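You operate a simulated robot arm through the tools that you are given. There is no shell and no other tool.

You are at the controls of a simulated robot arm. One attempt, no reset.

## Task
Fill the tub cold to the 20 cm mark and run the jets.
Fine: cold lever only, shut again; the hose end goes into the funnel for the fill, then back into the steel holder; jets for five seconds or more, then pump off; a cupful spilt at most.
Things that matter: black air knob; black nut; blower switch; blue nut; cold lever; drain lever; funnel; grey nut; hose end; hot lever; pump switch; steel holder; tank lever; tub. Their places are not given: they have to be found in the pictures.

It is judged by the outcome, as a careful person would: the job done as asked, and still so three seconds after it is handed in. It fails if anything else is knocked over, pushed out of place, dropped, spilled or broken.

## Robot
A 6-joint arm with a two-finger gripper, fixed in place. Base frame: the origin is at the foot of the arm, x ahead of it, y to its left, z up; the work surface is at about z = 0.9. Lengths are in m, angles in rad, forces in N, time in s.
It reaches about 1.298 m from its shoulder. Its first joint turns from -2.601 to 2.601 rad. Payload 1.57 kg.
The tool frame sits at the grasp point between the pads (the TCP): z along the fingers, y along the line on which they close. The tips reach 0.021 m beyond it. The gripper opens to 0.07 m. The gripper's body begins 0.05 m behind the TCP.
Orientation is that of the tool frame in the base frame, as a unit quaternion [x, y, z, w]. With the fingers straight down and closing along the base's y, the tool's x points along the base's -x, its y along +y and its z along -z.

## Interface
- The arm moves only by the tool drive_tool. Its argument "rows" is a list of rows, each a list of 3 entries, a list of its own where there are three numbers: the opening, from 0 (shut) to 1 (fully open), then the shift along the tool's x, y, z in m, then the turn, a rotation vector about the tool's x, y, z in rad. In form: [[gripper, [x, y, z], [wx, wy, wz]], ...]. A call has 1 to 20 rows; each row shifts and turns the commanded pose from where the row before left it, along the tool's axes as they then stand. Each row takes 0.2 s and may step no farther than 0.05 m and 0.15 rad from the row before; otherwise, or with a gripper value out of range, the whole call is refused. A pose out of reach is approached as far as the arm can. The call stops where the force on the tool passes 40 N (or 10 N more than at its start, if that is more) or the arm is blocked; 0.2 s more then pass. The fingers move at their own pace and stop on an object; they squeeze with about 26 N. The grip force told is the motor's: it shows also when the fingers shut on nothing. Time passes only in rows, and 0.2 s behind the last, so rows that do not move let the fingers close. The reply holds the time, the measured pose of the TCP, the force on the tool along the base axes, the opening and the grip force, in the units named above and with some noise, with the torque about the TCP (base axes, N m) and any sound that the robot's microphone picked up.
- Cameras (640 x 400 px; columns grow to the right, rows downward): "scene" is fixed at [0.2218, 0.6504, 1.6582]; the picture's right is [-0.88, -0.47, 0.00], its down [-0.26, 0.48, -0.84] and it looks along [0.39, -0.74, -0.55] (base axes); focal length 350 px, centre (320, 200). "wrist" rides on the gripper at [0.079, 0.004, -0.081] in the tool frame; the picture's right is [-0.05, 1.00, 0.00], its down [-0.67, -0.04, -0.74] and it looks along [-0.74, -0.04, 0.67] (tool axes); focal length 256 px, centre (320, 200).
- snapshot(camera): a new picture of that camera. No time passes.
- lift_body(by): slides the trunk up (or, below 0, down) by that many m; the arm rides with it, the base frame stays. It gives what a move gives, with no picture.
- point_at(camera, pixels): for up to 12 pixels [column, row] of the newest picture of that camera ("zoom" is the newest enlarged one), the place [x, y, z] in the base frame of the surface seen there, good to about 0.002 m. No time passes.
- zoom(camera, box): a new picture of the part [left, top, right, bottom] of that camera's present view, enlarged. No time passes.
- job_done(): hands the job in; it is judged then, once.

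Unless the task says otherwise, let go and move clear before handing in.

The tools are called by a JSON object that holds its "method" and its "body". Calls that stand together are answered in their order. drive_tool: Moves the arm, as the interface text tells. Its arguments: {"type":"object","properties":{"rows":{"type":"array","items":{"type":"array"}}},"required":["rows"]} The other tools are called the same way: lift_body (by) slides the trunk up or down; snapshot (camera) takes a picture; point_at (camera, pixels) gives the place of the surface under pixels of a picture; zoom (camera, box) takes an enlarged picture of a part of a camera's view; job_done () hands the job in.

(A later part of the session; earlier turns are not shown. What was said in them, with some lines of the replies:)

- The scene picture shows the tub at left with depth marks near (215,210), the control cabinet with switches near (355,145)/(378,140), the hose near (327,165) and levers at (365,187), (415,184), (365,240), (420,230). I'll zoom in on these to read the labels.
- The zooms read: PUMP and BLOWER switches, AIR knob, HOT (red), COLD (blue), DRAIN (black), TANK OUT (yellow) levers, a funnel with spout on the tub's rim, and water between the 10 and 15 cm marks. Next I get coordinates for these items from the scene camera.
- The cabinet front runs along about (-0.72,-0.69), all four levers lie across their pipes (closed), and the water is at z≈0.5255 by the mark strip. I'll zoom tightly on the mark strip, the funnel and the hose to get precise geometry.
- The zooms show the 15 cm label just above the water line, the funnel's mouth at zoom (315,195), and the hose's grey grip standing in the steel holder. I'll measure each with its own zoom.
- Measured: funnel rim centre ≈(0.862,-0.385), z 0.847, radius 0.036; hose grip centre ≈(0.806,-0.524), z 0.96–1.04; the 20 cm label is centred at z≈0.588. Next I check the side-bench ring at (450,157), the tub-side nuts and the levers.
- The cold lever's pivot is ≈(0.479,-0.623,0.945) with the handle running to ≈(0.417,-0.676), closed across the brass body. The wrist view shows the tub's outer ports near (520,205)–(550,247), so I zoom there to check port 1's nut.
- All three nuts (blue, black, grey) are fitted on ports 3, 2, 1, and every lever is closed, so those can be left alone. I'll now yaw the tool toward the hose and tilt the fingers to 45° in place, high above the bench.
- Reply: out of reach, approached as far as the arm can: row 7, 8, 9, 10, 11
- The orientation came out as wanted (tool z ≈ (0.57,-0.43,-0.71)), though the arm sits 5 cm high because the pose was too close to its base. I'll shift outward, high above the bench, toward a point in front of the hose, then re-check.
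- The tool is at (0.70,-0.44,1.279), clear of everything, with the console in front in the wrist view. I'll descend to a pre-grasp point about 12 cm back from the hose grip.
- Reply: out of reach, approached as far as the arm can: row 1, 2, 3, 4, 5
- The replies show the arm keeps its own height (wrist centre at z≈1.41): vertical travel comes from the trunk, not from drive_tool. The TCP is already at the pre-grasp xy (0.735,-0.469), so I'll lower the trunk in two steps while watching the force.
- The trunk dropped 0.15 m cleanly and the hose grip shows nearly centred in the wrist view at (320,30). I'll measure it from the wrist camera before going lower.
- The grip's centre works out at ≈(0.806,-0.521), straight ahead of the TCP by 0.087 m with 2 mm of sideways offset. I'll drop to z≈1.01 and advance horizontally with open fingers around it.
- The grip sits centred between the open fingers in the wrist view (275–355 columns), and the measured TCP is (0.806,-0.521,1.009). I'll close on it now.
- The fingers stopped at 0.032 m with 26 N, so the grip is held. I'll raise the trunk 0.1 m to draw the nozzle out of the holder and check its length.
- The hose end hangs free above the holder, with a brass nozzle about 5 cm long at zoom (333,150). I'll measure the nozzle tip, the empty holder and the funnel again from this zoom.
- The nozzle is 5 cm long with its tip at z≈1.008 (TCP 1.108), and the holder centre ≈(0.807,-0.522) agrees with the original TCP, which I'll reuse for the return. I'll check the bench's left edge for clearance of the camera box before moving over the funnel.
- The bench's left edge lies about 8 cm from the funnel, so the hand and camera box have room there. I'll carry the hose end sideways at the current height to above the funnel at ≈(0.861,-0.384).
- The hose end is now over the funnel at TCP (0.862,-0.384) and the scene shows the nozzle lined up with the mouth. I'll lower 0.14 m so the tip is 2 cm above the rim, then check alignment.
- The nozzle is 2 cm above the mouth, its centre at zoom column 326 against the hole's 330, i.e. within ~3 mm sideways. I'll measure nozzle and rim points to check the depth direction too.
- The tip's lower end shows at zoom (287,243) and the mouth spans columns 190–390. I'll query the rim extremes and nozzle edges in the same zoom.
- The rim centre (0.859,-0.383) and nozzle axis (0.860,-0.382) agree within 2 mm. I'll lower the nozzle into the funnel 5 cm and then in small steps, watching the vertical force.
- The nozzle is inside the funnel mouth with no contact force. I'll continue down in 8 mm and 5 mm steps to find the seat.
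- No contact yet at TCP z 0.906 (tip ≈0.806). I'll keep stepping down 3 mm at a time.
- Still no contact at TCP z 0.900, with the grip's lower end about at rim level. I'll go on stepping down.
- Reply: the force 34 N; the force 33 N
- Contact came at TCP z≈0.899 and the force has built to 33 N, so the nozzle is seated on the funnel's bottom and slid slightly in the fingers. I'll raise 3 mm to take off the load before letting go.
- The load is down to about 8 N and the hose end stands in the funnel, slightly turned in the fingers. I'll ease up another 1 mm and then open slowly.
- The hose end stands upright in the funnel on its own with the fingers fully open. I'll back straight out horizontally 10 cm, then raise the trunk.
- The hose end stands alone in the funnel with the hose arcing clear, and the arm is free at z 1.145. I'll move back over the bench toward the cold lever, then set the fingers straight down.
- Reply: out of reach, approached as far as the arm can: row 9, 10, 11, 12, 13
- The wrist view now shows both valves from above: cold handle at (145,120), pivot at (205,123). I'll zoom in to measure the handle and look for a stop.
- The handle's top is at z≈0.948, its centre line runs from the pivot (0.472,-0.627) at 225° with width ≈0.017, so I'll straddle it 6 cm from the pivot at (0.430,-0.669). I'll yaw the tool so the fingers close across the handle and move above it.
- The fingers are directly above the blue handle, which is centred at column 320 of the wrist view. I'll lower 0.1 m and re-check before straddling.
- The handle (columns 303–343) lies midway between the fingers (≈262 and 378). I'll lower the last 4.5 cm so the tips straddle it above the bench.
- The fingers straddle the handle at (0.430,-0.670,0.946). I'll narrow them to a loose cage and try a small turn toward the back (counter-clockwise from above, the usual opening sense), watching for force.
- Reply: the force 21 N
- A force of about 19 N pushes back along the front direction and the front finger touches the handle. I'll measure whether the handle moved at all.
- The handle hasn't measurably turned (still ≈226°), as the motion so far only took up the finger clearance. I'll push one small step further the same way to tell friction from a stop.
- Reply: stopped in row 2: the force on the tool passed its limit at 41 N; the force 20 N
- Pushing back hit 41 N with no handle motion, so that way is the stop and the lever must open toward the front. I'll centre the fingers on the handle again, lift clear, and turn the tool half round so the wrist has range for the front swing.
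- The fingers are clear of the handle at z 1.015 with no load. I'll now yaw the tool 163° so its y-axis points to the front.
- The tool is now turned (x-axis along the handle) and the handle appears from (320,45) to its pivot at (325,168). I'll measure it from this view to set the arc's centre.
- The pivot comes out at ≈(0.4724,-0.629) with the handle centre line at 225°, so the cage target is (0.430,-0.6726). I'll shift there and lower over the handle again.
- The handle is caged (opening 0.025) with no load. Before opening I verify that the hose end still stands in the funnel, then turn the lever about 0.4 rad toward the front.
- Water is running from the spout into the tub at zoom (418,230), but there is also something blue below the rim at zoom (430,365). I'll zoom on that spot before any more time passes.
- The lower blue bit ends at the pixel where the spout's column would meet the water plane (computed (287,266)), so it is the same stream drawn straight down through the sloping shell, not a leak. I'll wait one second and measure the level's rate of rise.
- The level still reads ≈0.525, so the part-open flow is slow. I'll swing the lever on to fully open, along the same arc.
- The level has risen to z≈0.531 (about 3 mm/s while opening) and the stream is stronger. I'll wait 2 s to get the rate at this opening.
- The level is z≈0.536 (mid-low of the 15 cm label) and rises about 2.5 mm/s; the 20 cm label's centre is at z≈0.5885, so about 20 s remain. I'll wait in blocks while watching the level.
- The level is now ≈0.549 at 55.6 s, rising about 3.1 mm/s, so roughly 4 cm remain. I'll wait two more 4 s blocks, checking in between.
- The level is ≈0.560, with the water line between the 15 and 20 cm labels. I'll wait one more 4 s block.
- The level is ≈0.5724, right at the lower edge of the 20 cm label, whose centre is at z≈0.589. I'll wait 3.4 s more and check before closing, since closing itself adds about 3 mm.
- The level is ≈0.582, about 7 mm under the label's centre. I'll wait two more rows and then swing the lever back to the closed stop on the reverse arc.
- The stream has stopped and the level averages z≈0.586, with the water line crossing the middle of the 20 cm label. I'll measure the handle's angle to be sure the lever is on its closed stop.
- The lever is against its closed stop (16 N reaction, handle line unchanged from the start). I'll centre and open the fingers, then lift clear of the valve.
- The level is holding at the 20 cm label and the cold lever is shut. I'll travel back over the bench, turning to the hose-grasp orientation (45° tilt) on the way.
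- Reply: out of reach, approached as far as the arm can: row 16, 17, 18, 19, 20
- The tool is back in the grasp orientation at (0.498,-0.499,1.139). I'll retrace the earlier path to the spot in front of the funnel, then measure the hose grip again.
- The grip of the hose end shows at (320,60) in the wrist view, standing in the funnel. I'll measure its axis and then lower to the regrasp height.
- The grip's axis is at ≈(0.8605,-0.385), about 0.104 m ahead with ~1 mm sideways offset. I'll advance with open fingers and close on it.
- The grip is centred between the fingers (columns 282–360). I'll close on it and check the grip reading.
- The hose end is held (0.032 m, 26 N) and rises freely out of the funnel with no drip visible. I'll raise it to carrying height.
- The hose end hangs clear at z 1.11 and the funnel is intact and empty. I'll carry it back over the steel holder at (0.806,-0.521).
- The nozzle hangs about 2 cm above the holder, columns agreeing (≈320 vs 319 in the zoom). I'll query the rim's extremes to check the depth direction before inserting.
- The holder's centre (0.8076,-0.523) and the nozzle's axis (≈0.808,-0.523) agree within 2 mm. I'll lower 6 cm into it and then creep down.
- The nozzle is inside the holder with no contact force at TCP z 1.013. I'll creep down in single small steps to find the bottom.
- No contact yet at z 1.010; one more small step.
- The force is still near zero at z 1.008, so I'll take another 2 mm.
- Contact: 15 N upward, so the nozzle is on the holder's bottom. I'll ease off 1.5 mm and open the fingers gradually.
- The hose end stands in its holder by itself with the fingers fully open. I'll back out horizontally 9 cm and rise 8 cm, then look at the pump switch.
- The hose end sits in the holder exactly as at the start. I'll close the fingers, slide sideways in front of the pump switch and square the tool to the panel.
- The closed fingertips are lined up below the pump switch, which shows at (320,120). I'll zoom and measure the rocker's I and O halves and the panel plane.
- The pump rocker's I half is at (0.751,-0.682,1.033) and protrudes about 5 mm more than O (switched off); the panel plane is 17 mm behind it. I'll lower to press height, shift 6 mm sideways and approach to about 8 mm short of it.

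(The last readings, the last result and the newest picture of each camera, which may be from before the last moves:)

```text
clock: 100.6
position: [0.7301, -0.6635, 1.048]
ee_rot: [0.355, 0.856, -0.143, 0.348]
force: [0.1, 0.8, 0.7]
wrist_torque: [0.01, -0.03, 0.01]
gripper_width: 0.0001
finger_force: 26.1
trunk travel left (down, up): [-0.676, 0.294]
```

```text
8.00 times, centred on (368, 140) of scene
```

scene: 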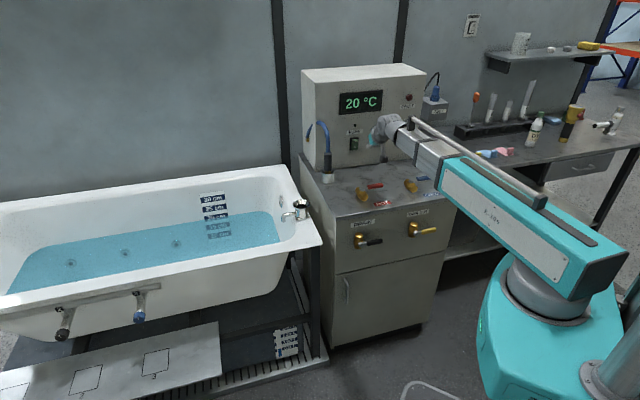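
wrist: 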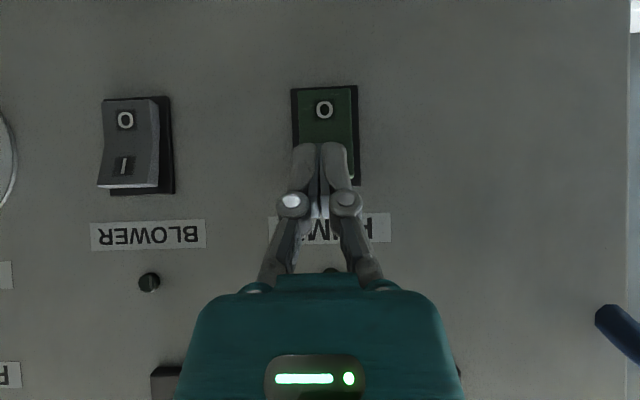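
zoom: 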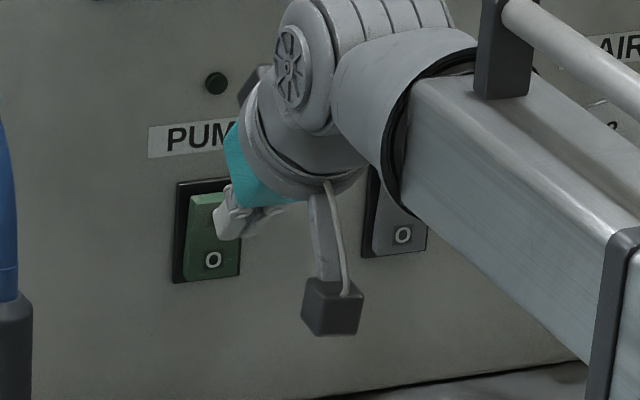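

The fingertips are right in front of the I half (TCP n≈-0.985, about 8 mm to contact). I'll press forward in 3 mm steps.

{"method": "drive_tool", "body": {"rows": [[0, [-0.00215, 0, 0.0021], [0, 0, 0]], [0, [-0.00215, 0, 0.0021], [0, 0, 0]], [0, [-0.00215, 0, 0.0021], [0, 0, 0]], [0, [-0.00215, 0, 0.0021], [0, 0, 0]]]}}

{"method": "snapshot", "body": {"camera": "wrist"}}

{"method": "zoom", "body": {"camera": "scene", "box": [338, 115, 398, 165]}}

```text
clock: 101.6
position: [0.738, -0.6726, 1.0482]
ee_rot: [0.355, 0.856, -0.142, 0.347]
force: [0.0, 1.0, 0.0]
wrist_torque: [0.03, 0.0, -0.01]
gripper_width: 0.0002
finger_force: 28.7
trunk travel left (down, up): [-0.676, 0.294]
heard: click
```

```text
taken
```

wrist: 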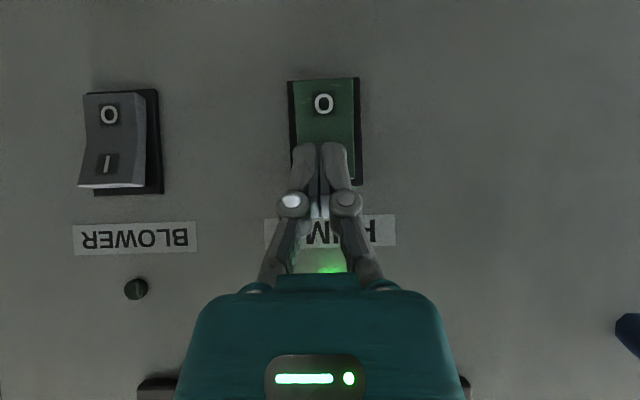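

```text
8.00 times, centred on (368, 140) of scene
```

zoom: 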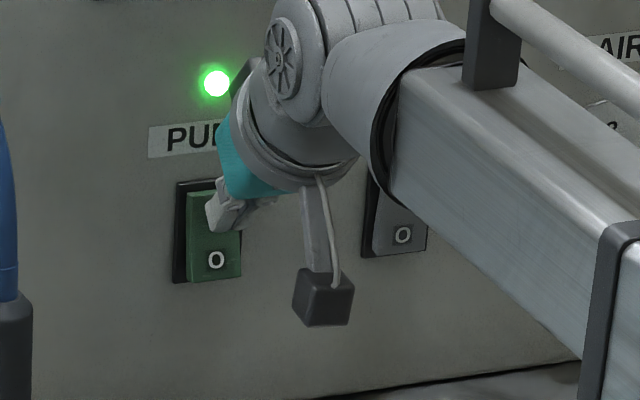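

A click was heard and the pump's LED is lit green at zoom (216,84). I'll check the tub for jets, then retreat a little from the switch while they run.

{"method": "snapshot", "body": {"camera": "scene"}}

{"method": "zoom", "body": {"camera": "scene", "box": [0, 170, 330, 380]}}

{"method": "drive_tool", "body": {"rows": [[0, [0.0107, 0, -0.0105], [0, 0, 0]], [0, [0.0107, 0, -0.0105], [0, 0, 0]], [0, [0, 0, 0], [0, 0, 0]]]}}

{"method": "zoom", "body": {"camera": "scene", "box": [0, 170, 330, 380]}}

{"method": "snapshot", "body": {"camera": "wrist"}}

```text
taken
```

scene: 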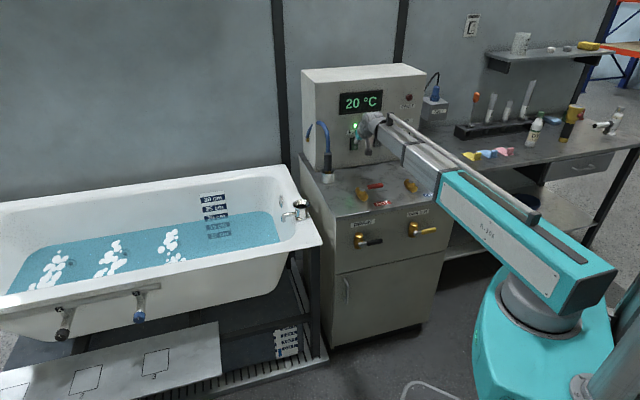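

```text
1.90 times, centred on (165, 275) of scene
```

zoom: 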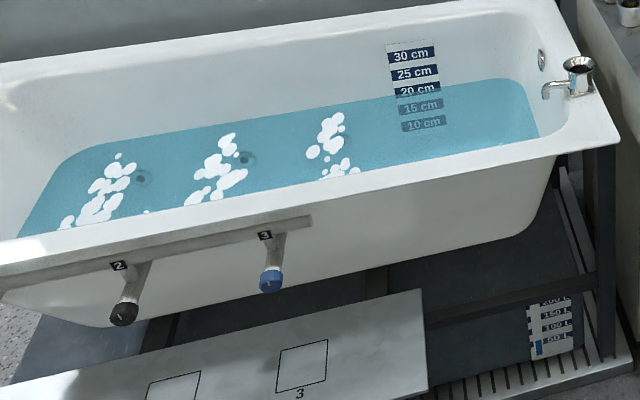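

```text
clock: 102.4
position: [0.7174, -0.6492, 1.0474]
ee_rot: [0.356, 0.855, -0.143, 0.349]
force: [0.2, 0.0, -0.7]
wrist_torque: [0.01, 0.02, -0.05]
gripper_width: 0.0
finger_force: 28.2
trunk travel left (down, up): [-0.676, 0.294]
```

```text
1.90 times, centred on (165, 275) of scene
```

zoom: 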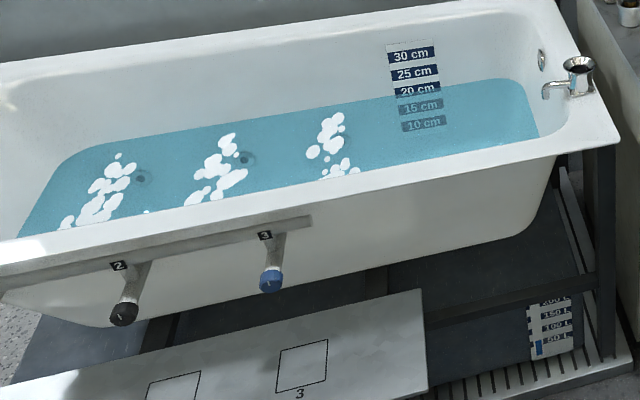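

```text
taken
```

wrist: 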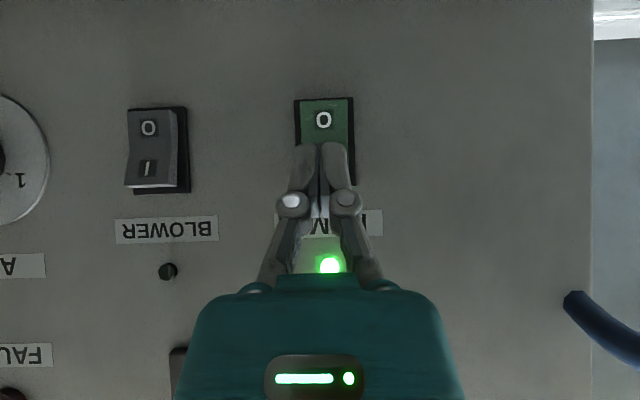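

All three jets are foaming in the tub, no leak shows at the nuts, and the pump LED stays lit with the fault lamp dark. I'll lower to the O half's height while the jets run and keep time.

{"method": "lift_body", "body": {"by": -0.034}}

{"method": "drive_tool", "body": {"rows": [[0, [0, 0, 0], [0, 0, 0]], [0, [0, 0, 0], [0, 0, 0]], [0, [0, 0, 0], [0, 0, 0]], [0, [0, 0, 0], [0, 0, 0]], [0, [0, 0, 0], [0, 0, 0]], [0, [0, 0, 0], [0, 0, 0]], [0, [0, 0, 0], [0, 0, 0]], [0, [0, 0, 0], [0, 0, 0]], [0, [0, 0, 0], [0, 0, 0]], [0, [0, 0, 0], [0, 0, 0]], [0, [0, 0, 0], [0, 0, 0]], [0, [0, 0, 0], [0, 0, 0]], [0, [0, 0, 0], [0, 0, 0]], [0, [0, 0, 0], [0, 0, 0]], [0, [0, 0, 0], [0, 0, 0]], [0, [0, 0, 0], [0, 0, 0]], [0, [0, 0, 0], [0, 0, 0]], [0, [0, 0, 0], [0, 0, 0]], [0, [0, 0, 0], [0, 0, 0]], [0, [0, 0, 0], [0, 0, 0]]]}}

{"method": "snapshot", "body": {"camera": "wrist"}}

{"method": "snapshot", "body": {"camera": "scene"}}

{"method": "zoom", "body": {"camera": "scene", "box": [338, 115, 398, 165]}}

```text
clock: 103.2
position: [0.7173, -0.6494, 1.0135]
ee_rot: [0.356, 0.855, -0.144, 0.348]
force: [0.1, 0.3, 0.0]
wrist_torque: [0.01, -0.03, 0.03]
gripper_width: 0.0
finger_force: 28.8
trunk travel left (down, up): [-0.642, 0.328]
```

```text
clock: 107.4
position: [0.7175, -0.6492, 1.0135]
ee_rot: [0.355, 0.856, -0.143, 0.348]
force: [0.4, 0.1, 0.4]
wrist_torque: [0.0, -0.02, 0.01]
gripper_width: 0.0
finger_force: 28.3
trunk travel left (down, up): [-0.642, 0.328]
```

```text
taken
```

wrist: 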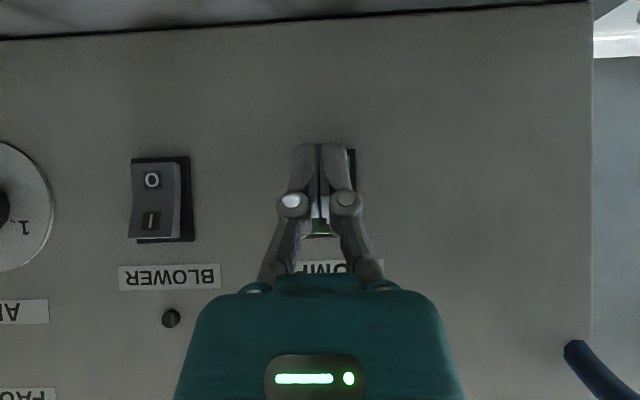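

```text
taken
```

scene: 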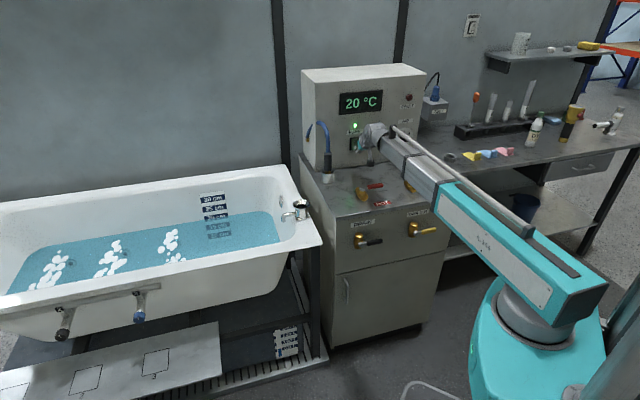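

```text
8.00 times, centred on (368, 140) of scene
```

zoom: 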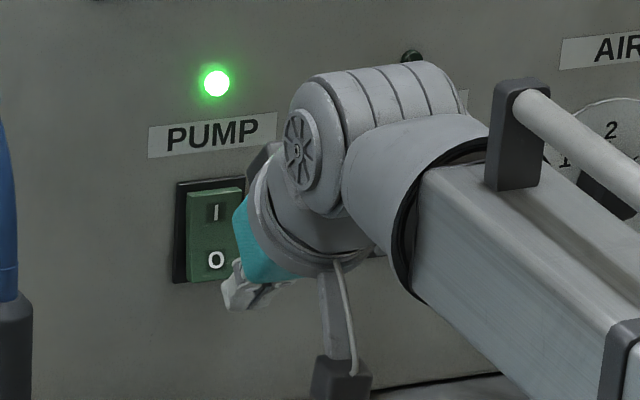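

The jets have run about 6 s with the LED on and the tips now level with the O half. I'll give them 2 s more, then press O in small steps.

{"method": "drive_tool", "body": {"rows": [[0, [0, 0, 0], [0, 0, 0]], [0, [0, 0, 0], [0, 0, 0]], [0, [0, 0, 0], [0, 0, 0]], [0, [0, 0, 0], [0, 0, 0]], [0, [0, 0, 0], [0, 0, 0]], [0, [0, 0, 0], [0, 0, 0]], [0, [0, 0, 0], [0, 0, 0]], [0, [0, 0, 0], [0, 0, 0]], [0, [-0.00645, 0, 0.00627], [0, 0, 0]], [0, [-0.00645, 0, 0.00627], [0, 0, 0]], [0, [-0.00215, 0, 0.0021], [0, 0, 0]], [0, [-0.00215, 0, 0.0021], [0, 0, 0]], [0, [-0.00215, 0, 0.0021], [0, 0, 0]], [0, [-0.00215, 0, 0.0021], [0, 0, 0]]]}}

{"method": "snapshot", "body": {"camera": "scene"}}

{"method": "zoom", "body": {"camera": "scene", "box": [338, 115, 398, 165]}}

```text
clock: 110.4
position: [0.7388, -0.6704, 1.0144]
ee_rot: [0.356, 0.856, -0.143, 0.348]
force: [-0.3, 0.6, 1.0]
wrist_torque: [0.01, -0.03, -0.01]
gripper_width: 0.0002
finger_force: 28.6
trunk travel left (down, up): [-0.642, 0.328]
```

```text
taken
```

scene: 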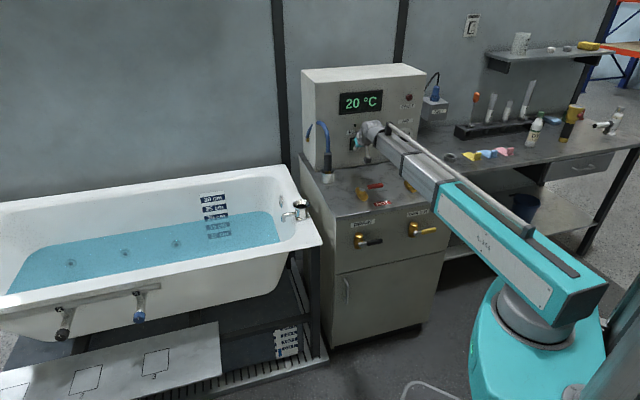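

```text
8.00 times, centred on (368, 140) of scene
```

zoom: 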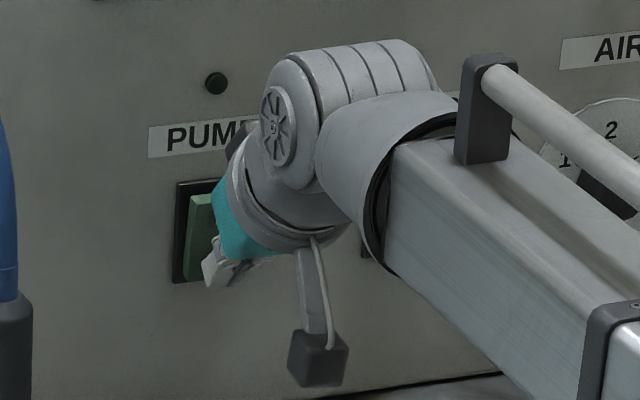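

The pump LED is dark and the foam in the tub has stopped, so the pump is off after about 8.5 s of jets. I'll retreat straight back from the panel and rise clear, then verify everything.

{"method": "drive_tool", "body": {"rows": [[0, [0.0215, 0, -0.021], [0, 0, 0]], [0, [0.0215, 0, -0.021], [0, 0, 0]], [0, [0.0215, 0, -0.021], [0, 0, 0]], [0, [0.0215, 0, -0.021], [0, 0, 0]], [0, [0.0215, 0, -0.021], [0, 0, 0]]]}}

{"method": "lift_body", "body": {"by": 0.2}}

{"method": "snapshot", "body": {"camera": "scene"}}

{"method": "zoom", "body": {"camera": "scene", "box": [290, 90, 430, 190]}}

{"method": "zoom", "body": {"camera": "scene", "box": [0, 170, 330, 380]}}

```text
clock: 111.6
position: [0.6329, -0.5638, 1.0147]
ee_rot: [0.355, 0.855, -0.143, 0.349]
force: [0.0, -0.4, 0.1]
wrist_torque: [0.01, 0.01, -0.03]
gripper_width: 0.0
finger_force: 28.8
trunk travel left (down, up): [-0.642, 0.328]
```

```text
clock: 113.8
position: [0.6332, -0.5646, 1.2139]
ee_rot: [0.356, 0.855, -0.144, 0.349]
force: [0.0, -0.5, -0.7]
wrist_torque: [0.01, -0.05, 0.01]
gripper_width: 0.0
finger_force: 29.0
trunk travel left (down, up): [-0.842, 0.128]
```

```text
taken
```

scene: 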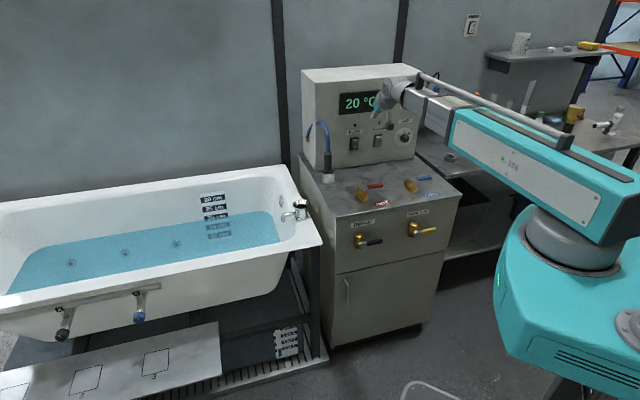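

```text
4.00 times, centred on (360, 140) of scene
```

zoom: 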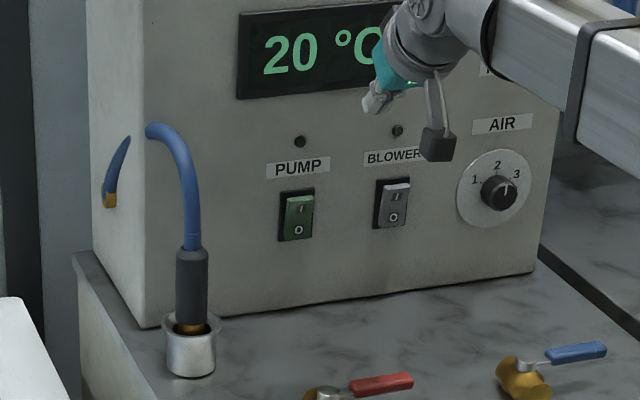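

```text
1.90 times, centred on (165, 275) of scene
```

zoom: 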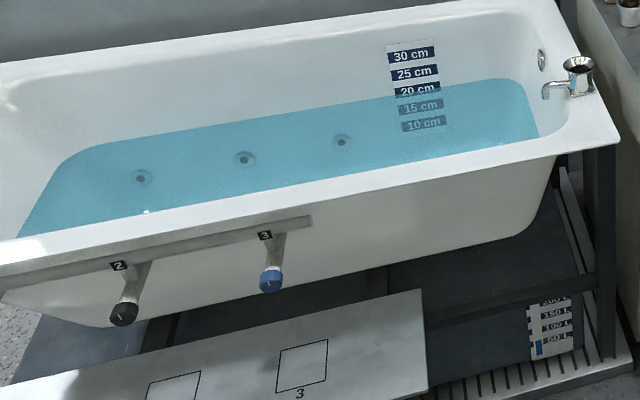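

Pump and blower rockers are at O with LEDs dark, the hose end stands in the holder, and the water is still on the 20 cm label. I'll do a last check of the four levers, the water level and the bench.

{"method": "zoom", "body": {"camera": "scene", "box": [300, 160, 470, 266]}}

{"method": "point_at", "body": {"camera": "scene", "pixels": [[200, 245], [180, 250], [150, 255], [230, 240], [120, 262], [210, 250], [190, 255], [240, 238], [170, 260], [160, 248], [100, 265], [250, 236]]}}

{"method": "zoom", "body": {"camera": "scene", "box": [190, 188, 254, 228]}}

{"method": "zoom", "body": {"camera": "scene", "box": [240, 190, 420, 390]}}

```text
3.76 times, centred on (385, 213) of scene
```

zoom: 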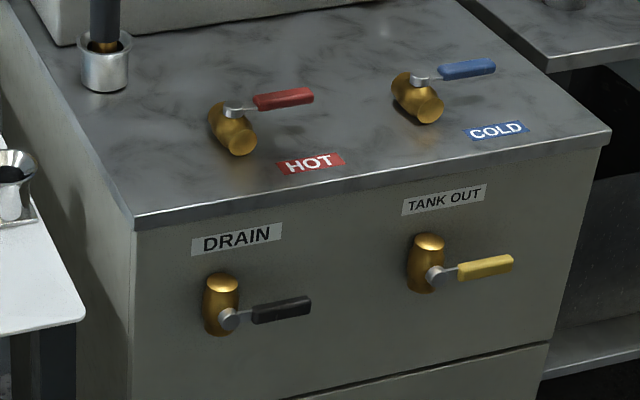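

```text
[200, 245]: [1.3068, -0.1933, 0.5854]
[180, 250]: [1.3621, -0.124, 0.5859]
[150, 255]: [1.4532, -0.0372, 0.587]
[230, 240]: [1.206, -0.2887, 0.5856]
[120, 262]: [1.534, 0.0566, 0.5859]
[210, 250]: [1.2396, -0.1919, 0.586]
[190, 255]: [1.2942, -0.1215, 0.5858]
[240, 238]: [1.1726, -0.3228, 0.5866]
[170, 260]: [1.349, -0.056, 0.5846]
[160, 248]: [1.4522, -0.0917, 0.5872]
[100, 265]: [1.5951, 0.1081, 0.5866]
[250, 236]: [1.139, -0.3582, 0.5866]
```

```text
10.00 times, centred on (222, 208) of scene
```

zoom: 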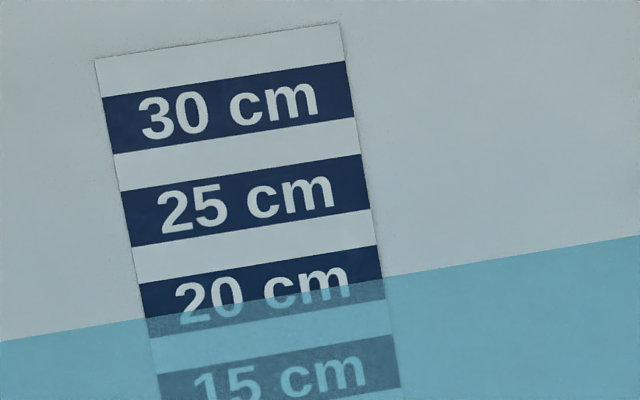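

```text
2.00 times, centred on (330, 290) of scene
```

zoom: 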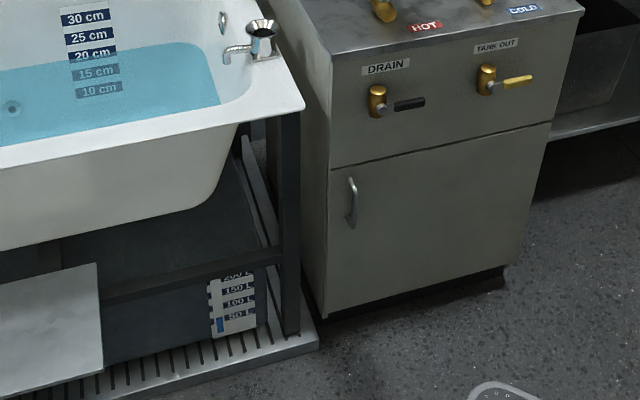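

All levers are shut as at the start, the water line (z≈0.586) crosses the 20 cm label near its middle, the floor and grating are dry, and the arm is clear with nothing held. The job is complete, so I hand it in.

{"method": "job_done", "body": {}}

```text
The job is handed in.
```

The tub is filled cold to the 20 cm mark and the jets have been run. I've handed the job in, but no verdict has come back.

- **Fill:** Only the cold lever was used, and it is back against its closed stop. The hose end stood in the funnel for the whole fill. The water line crosses the 20 cm label about 3 mm below its centre, so roughly 19.7 cm.
- **Hose:** The hose end is back in the steel holder and stands there on its own, as it did at the start.
- **Jets:** All three foamed for about 8.5 seconds. The pump is off, with its light out.
- **Spill and surroundings:** I saw no water on the bench, floor or grating, and no leak at the black and blue nuts. The grey nut's port was out of view while the jets ran. The other levers, the air knob and the blower switch were not touched.

While finding which way the cold lever opens, I pushed it toward the back first. It met its stop at about 41 N and did not move, and I then opened it toward the front.
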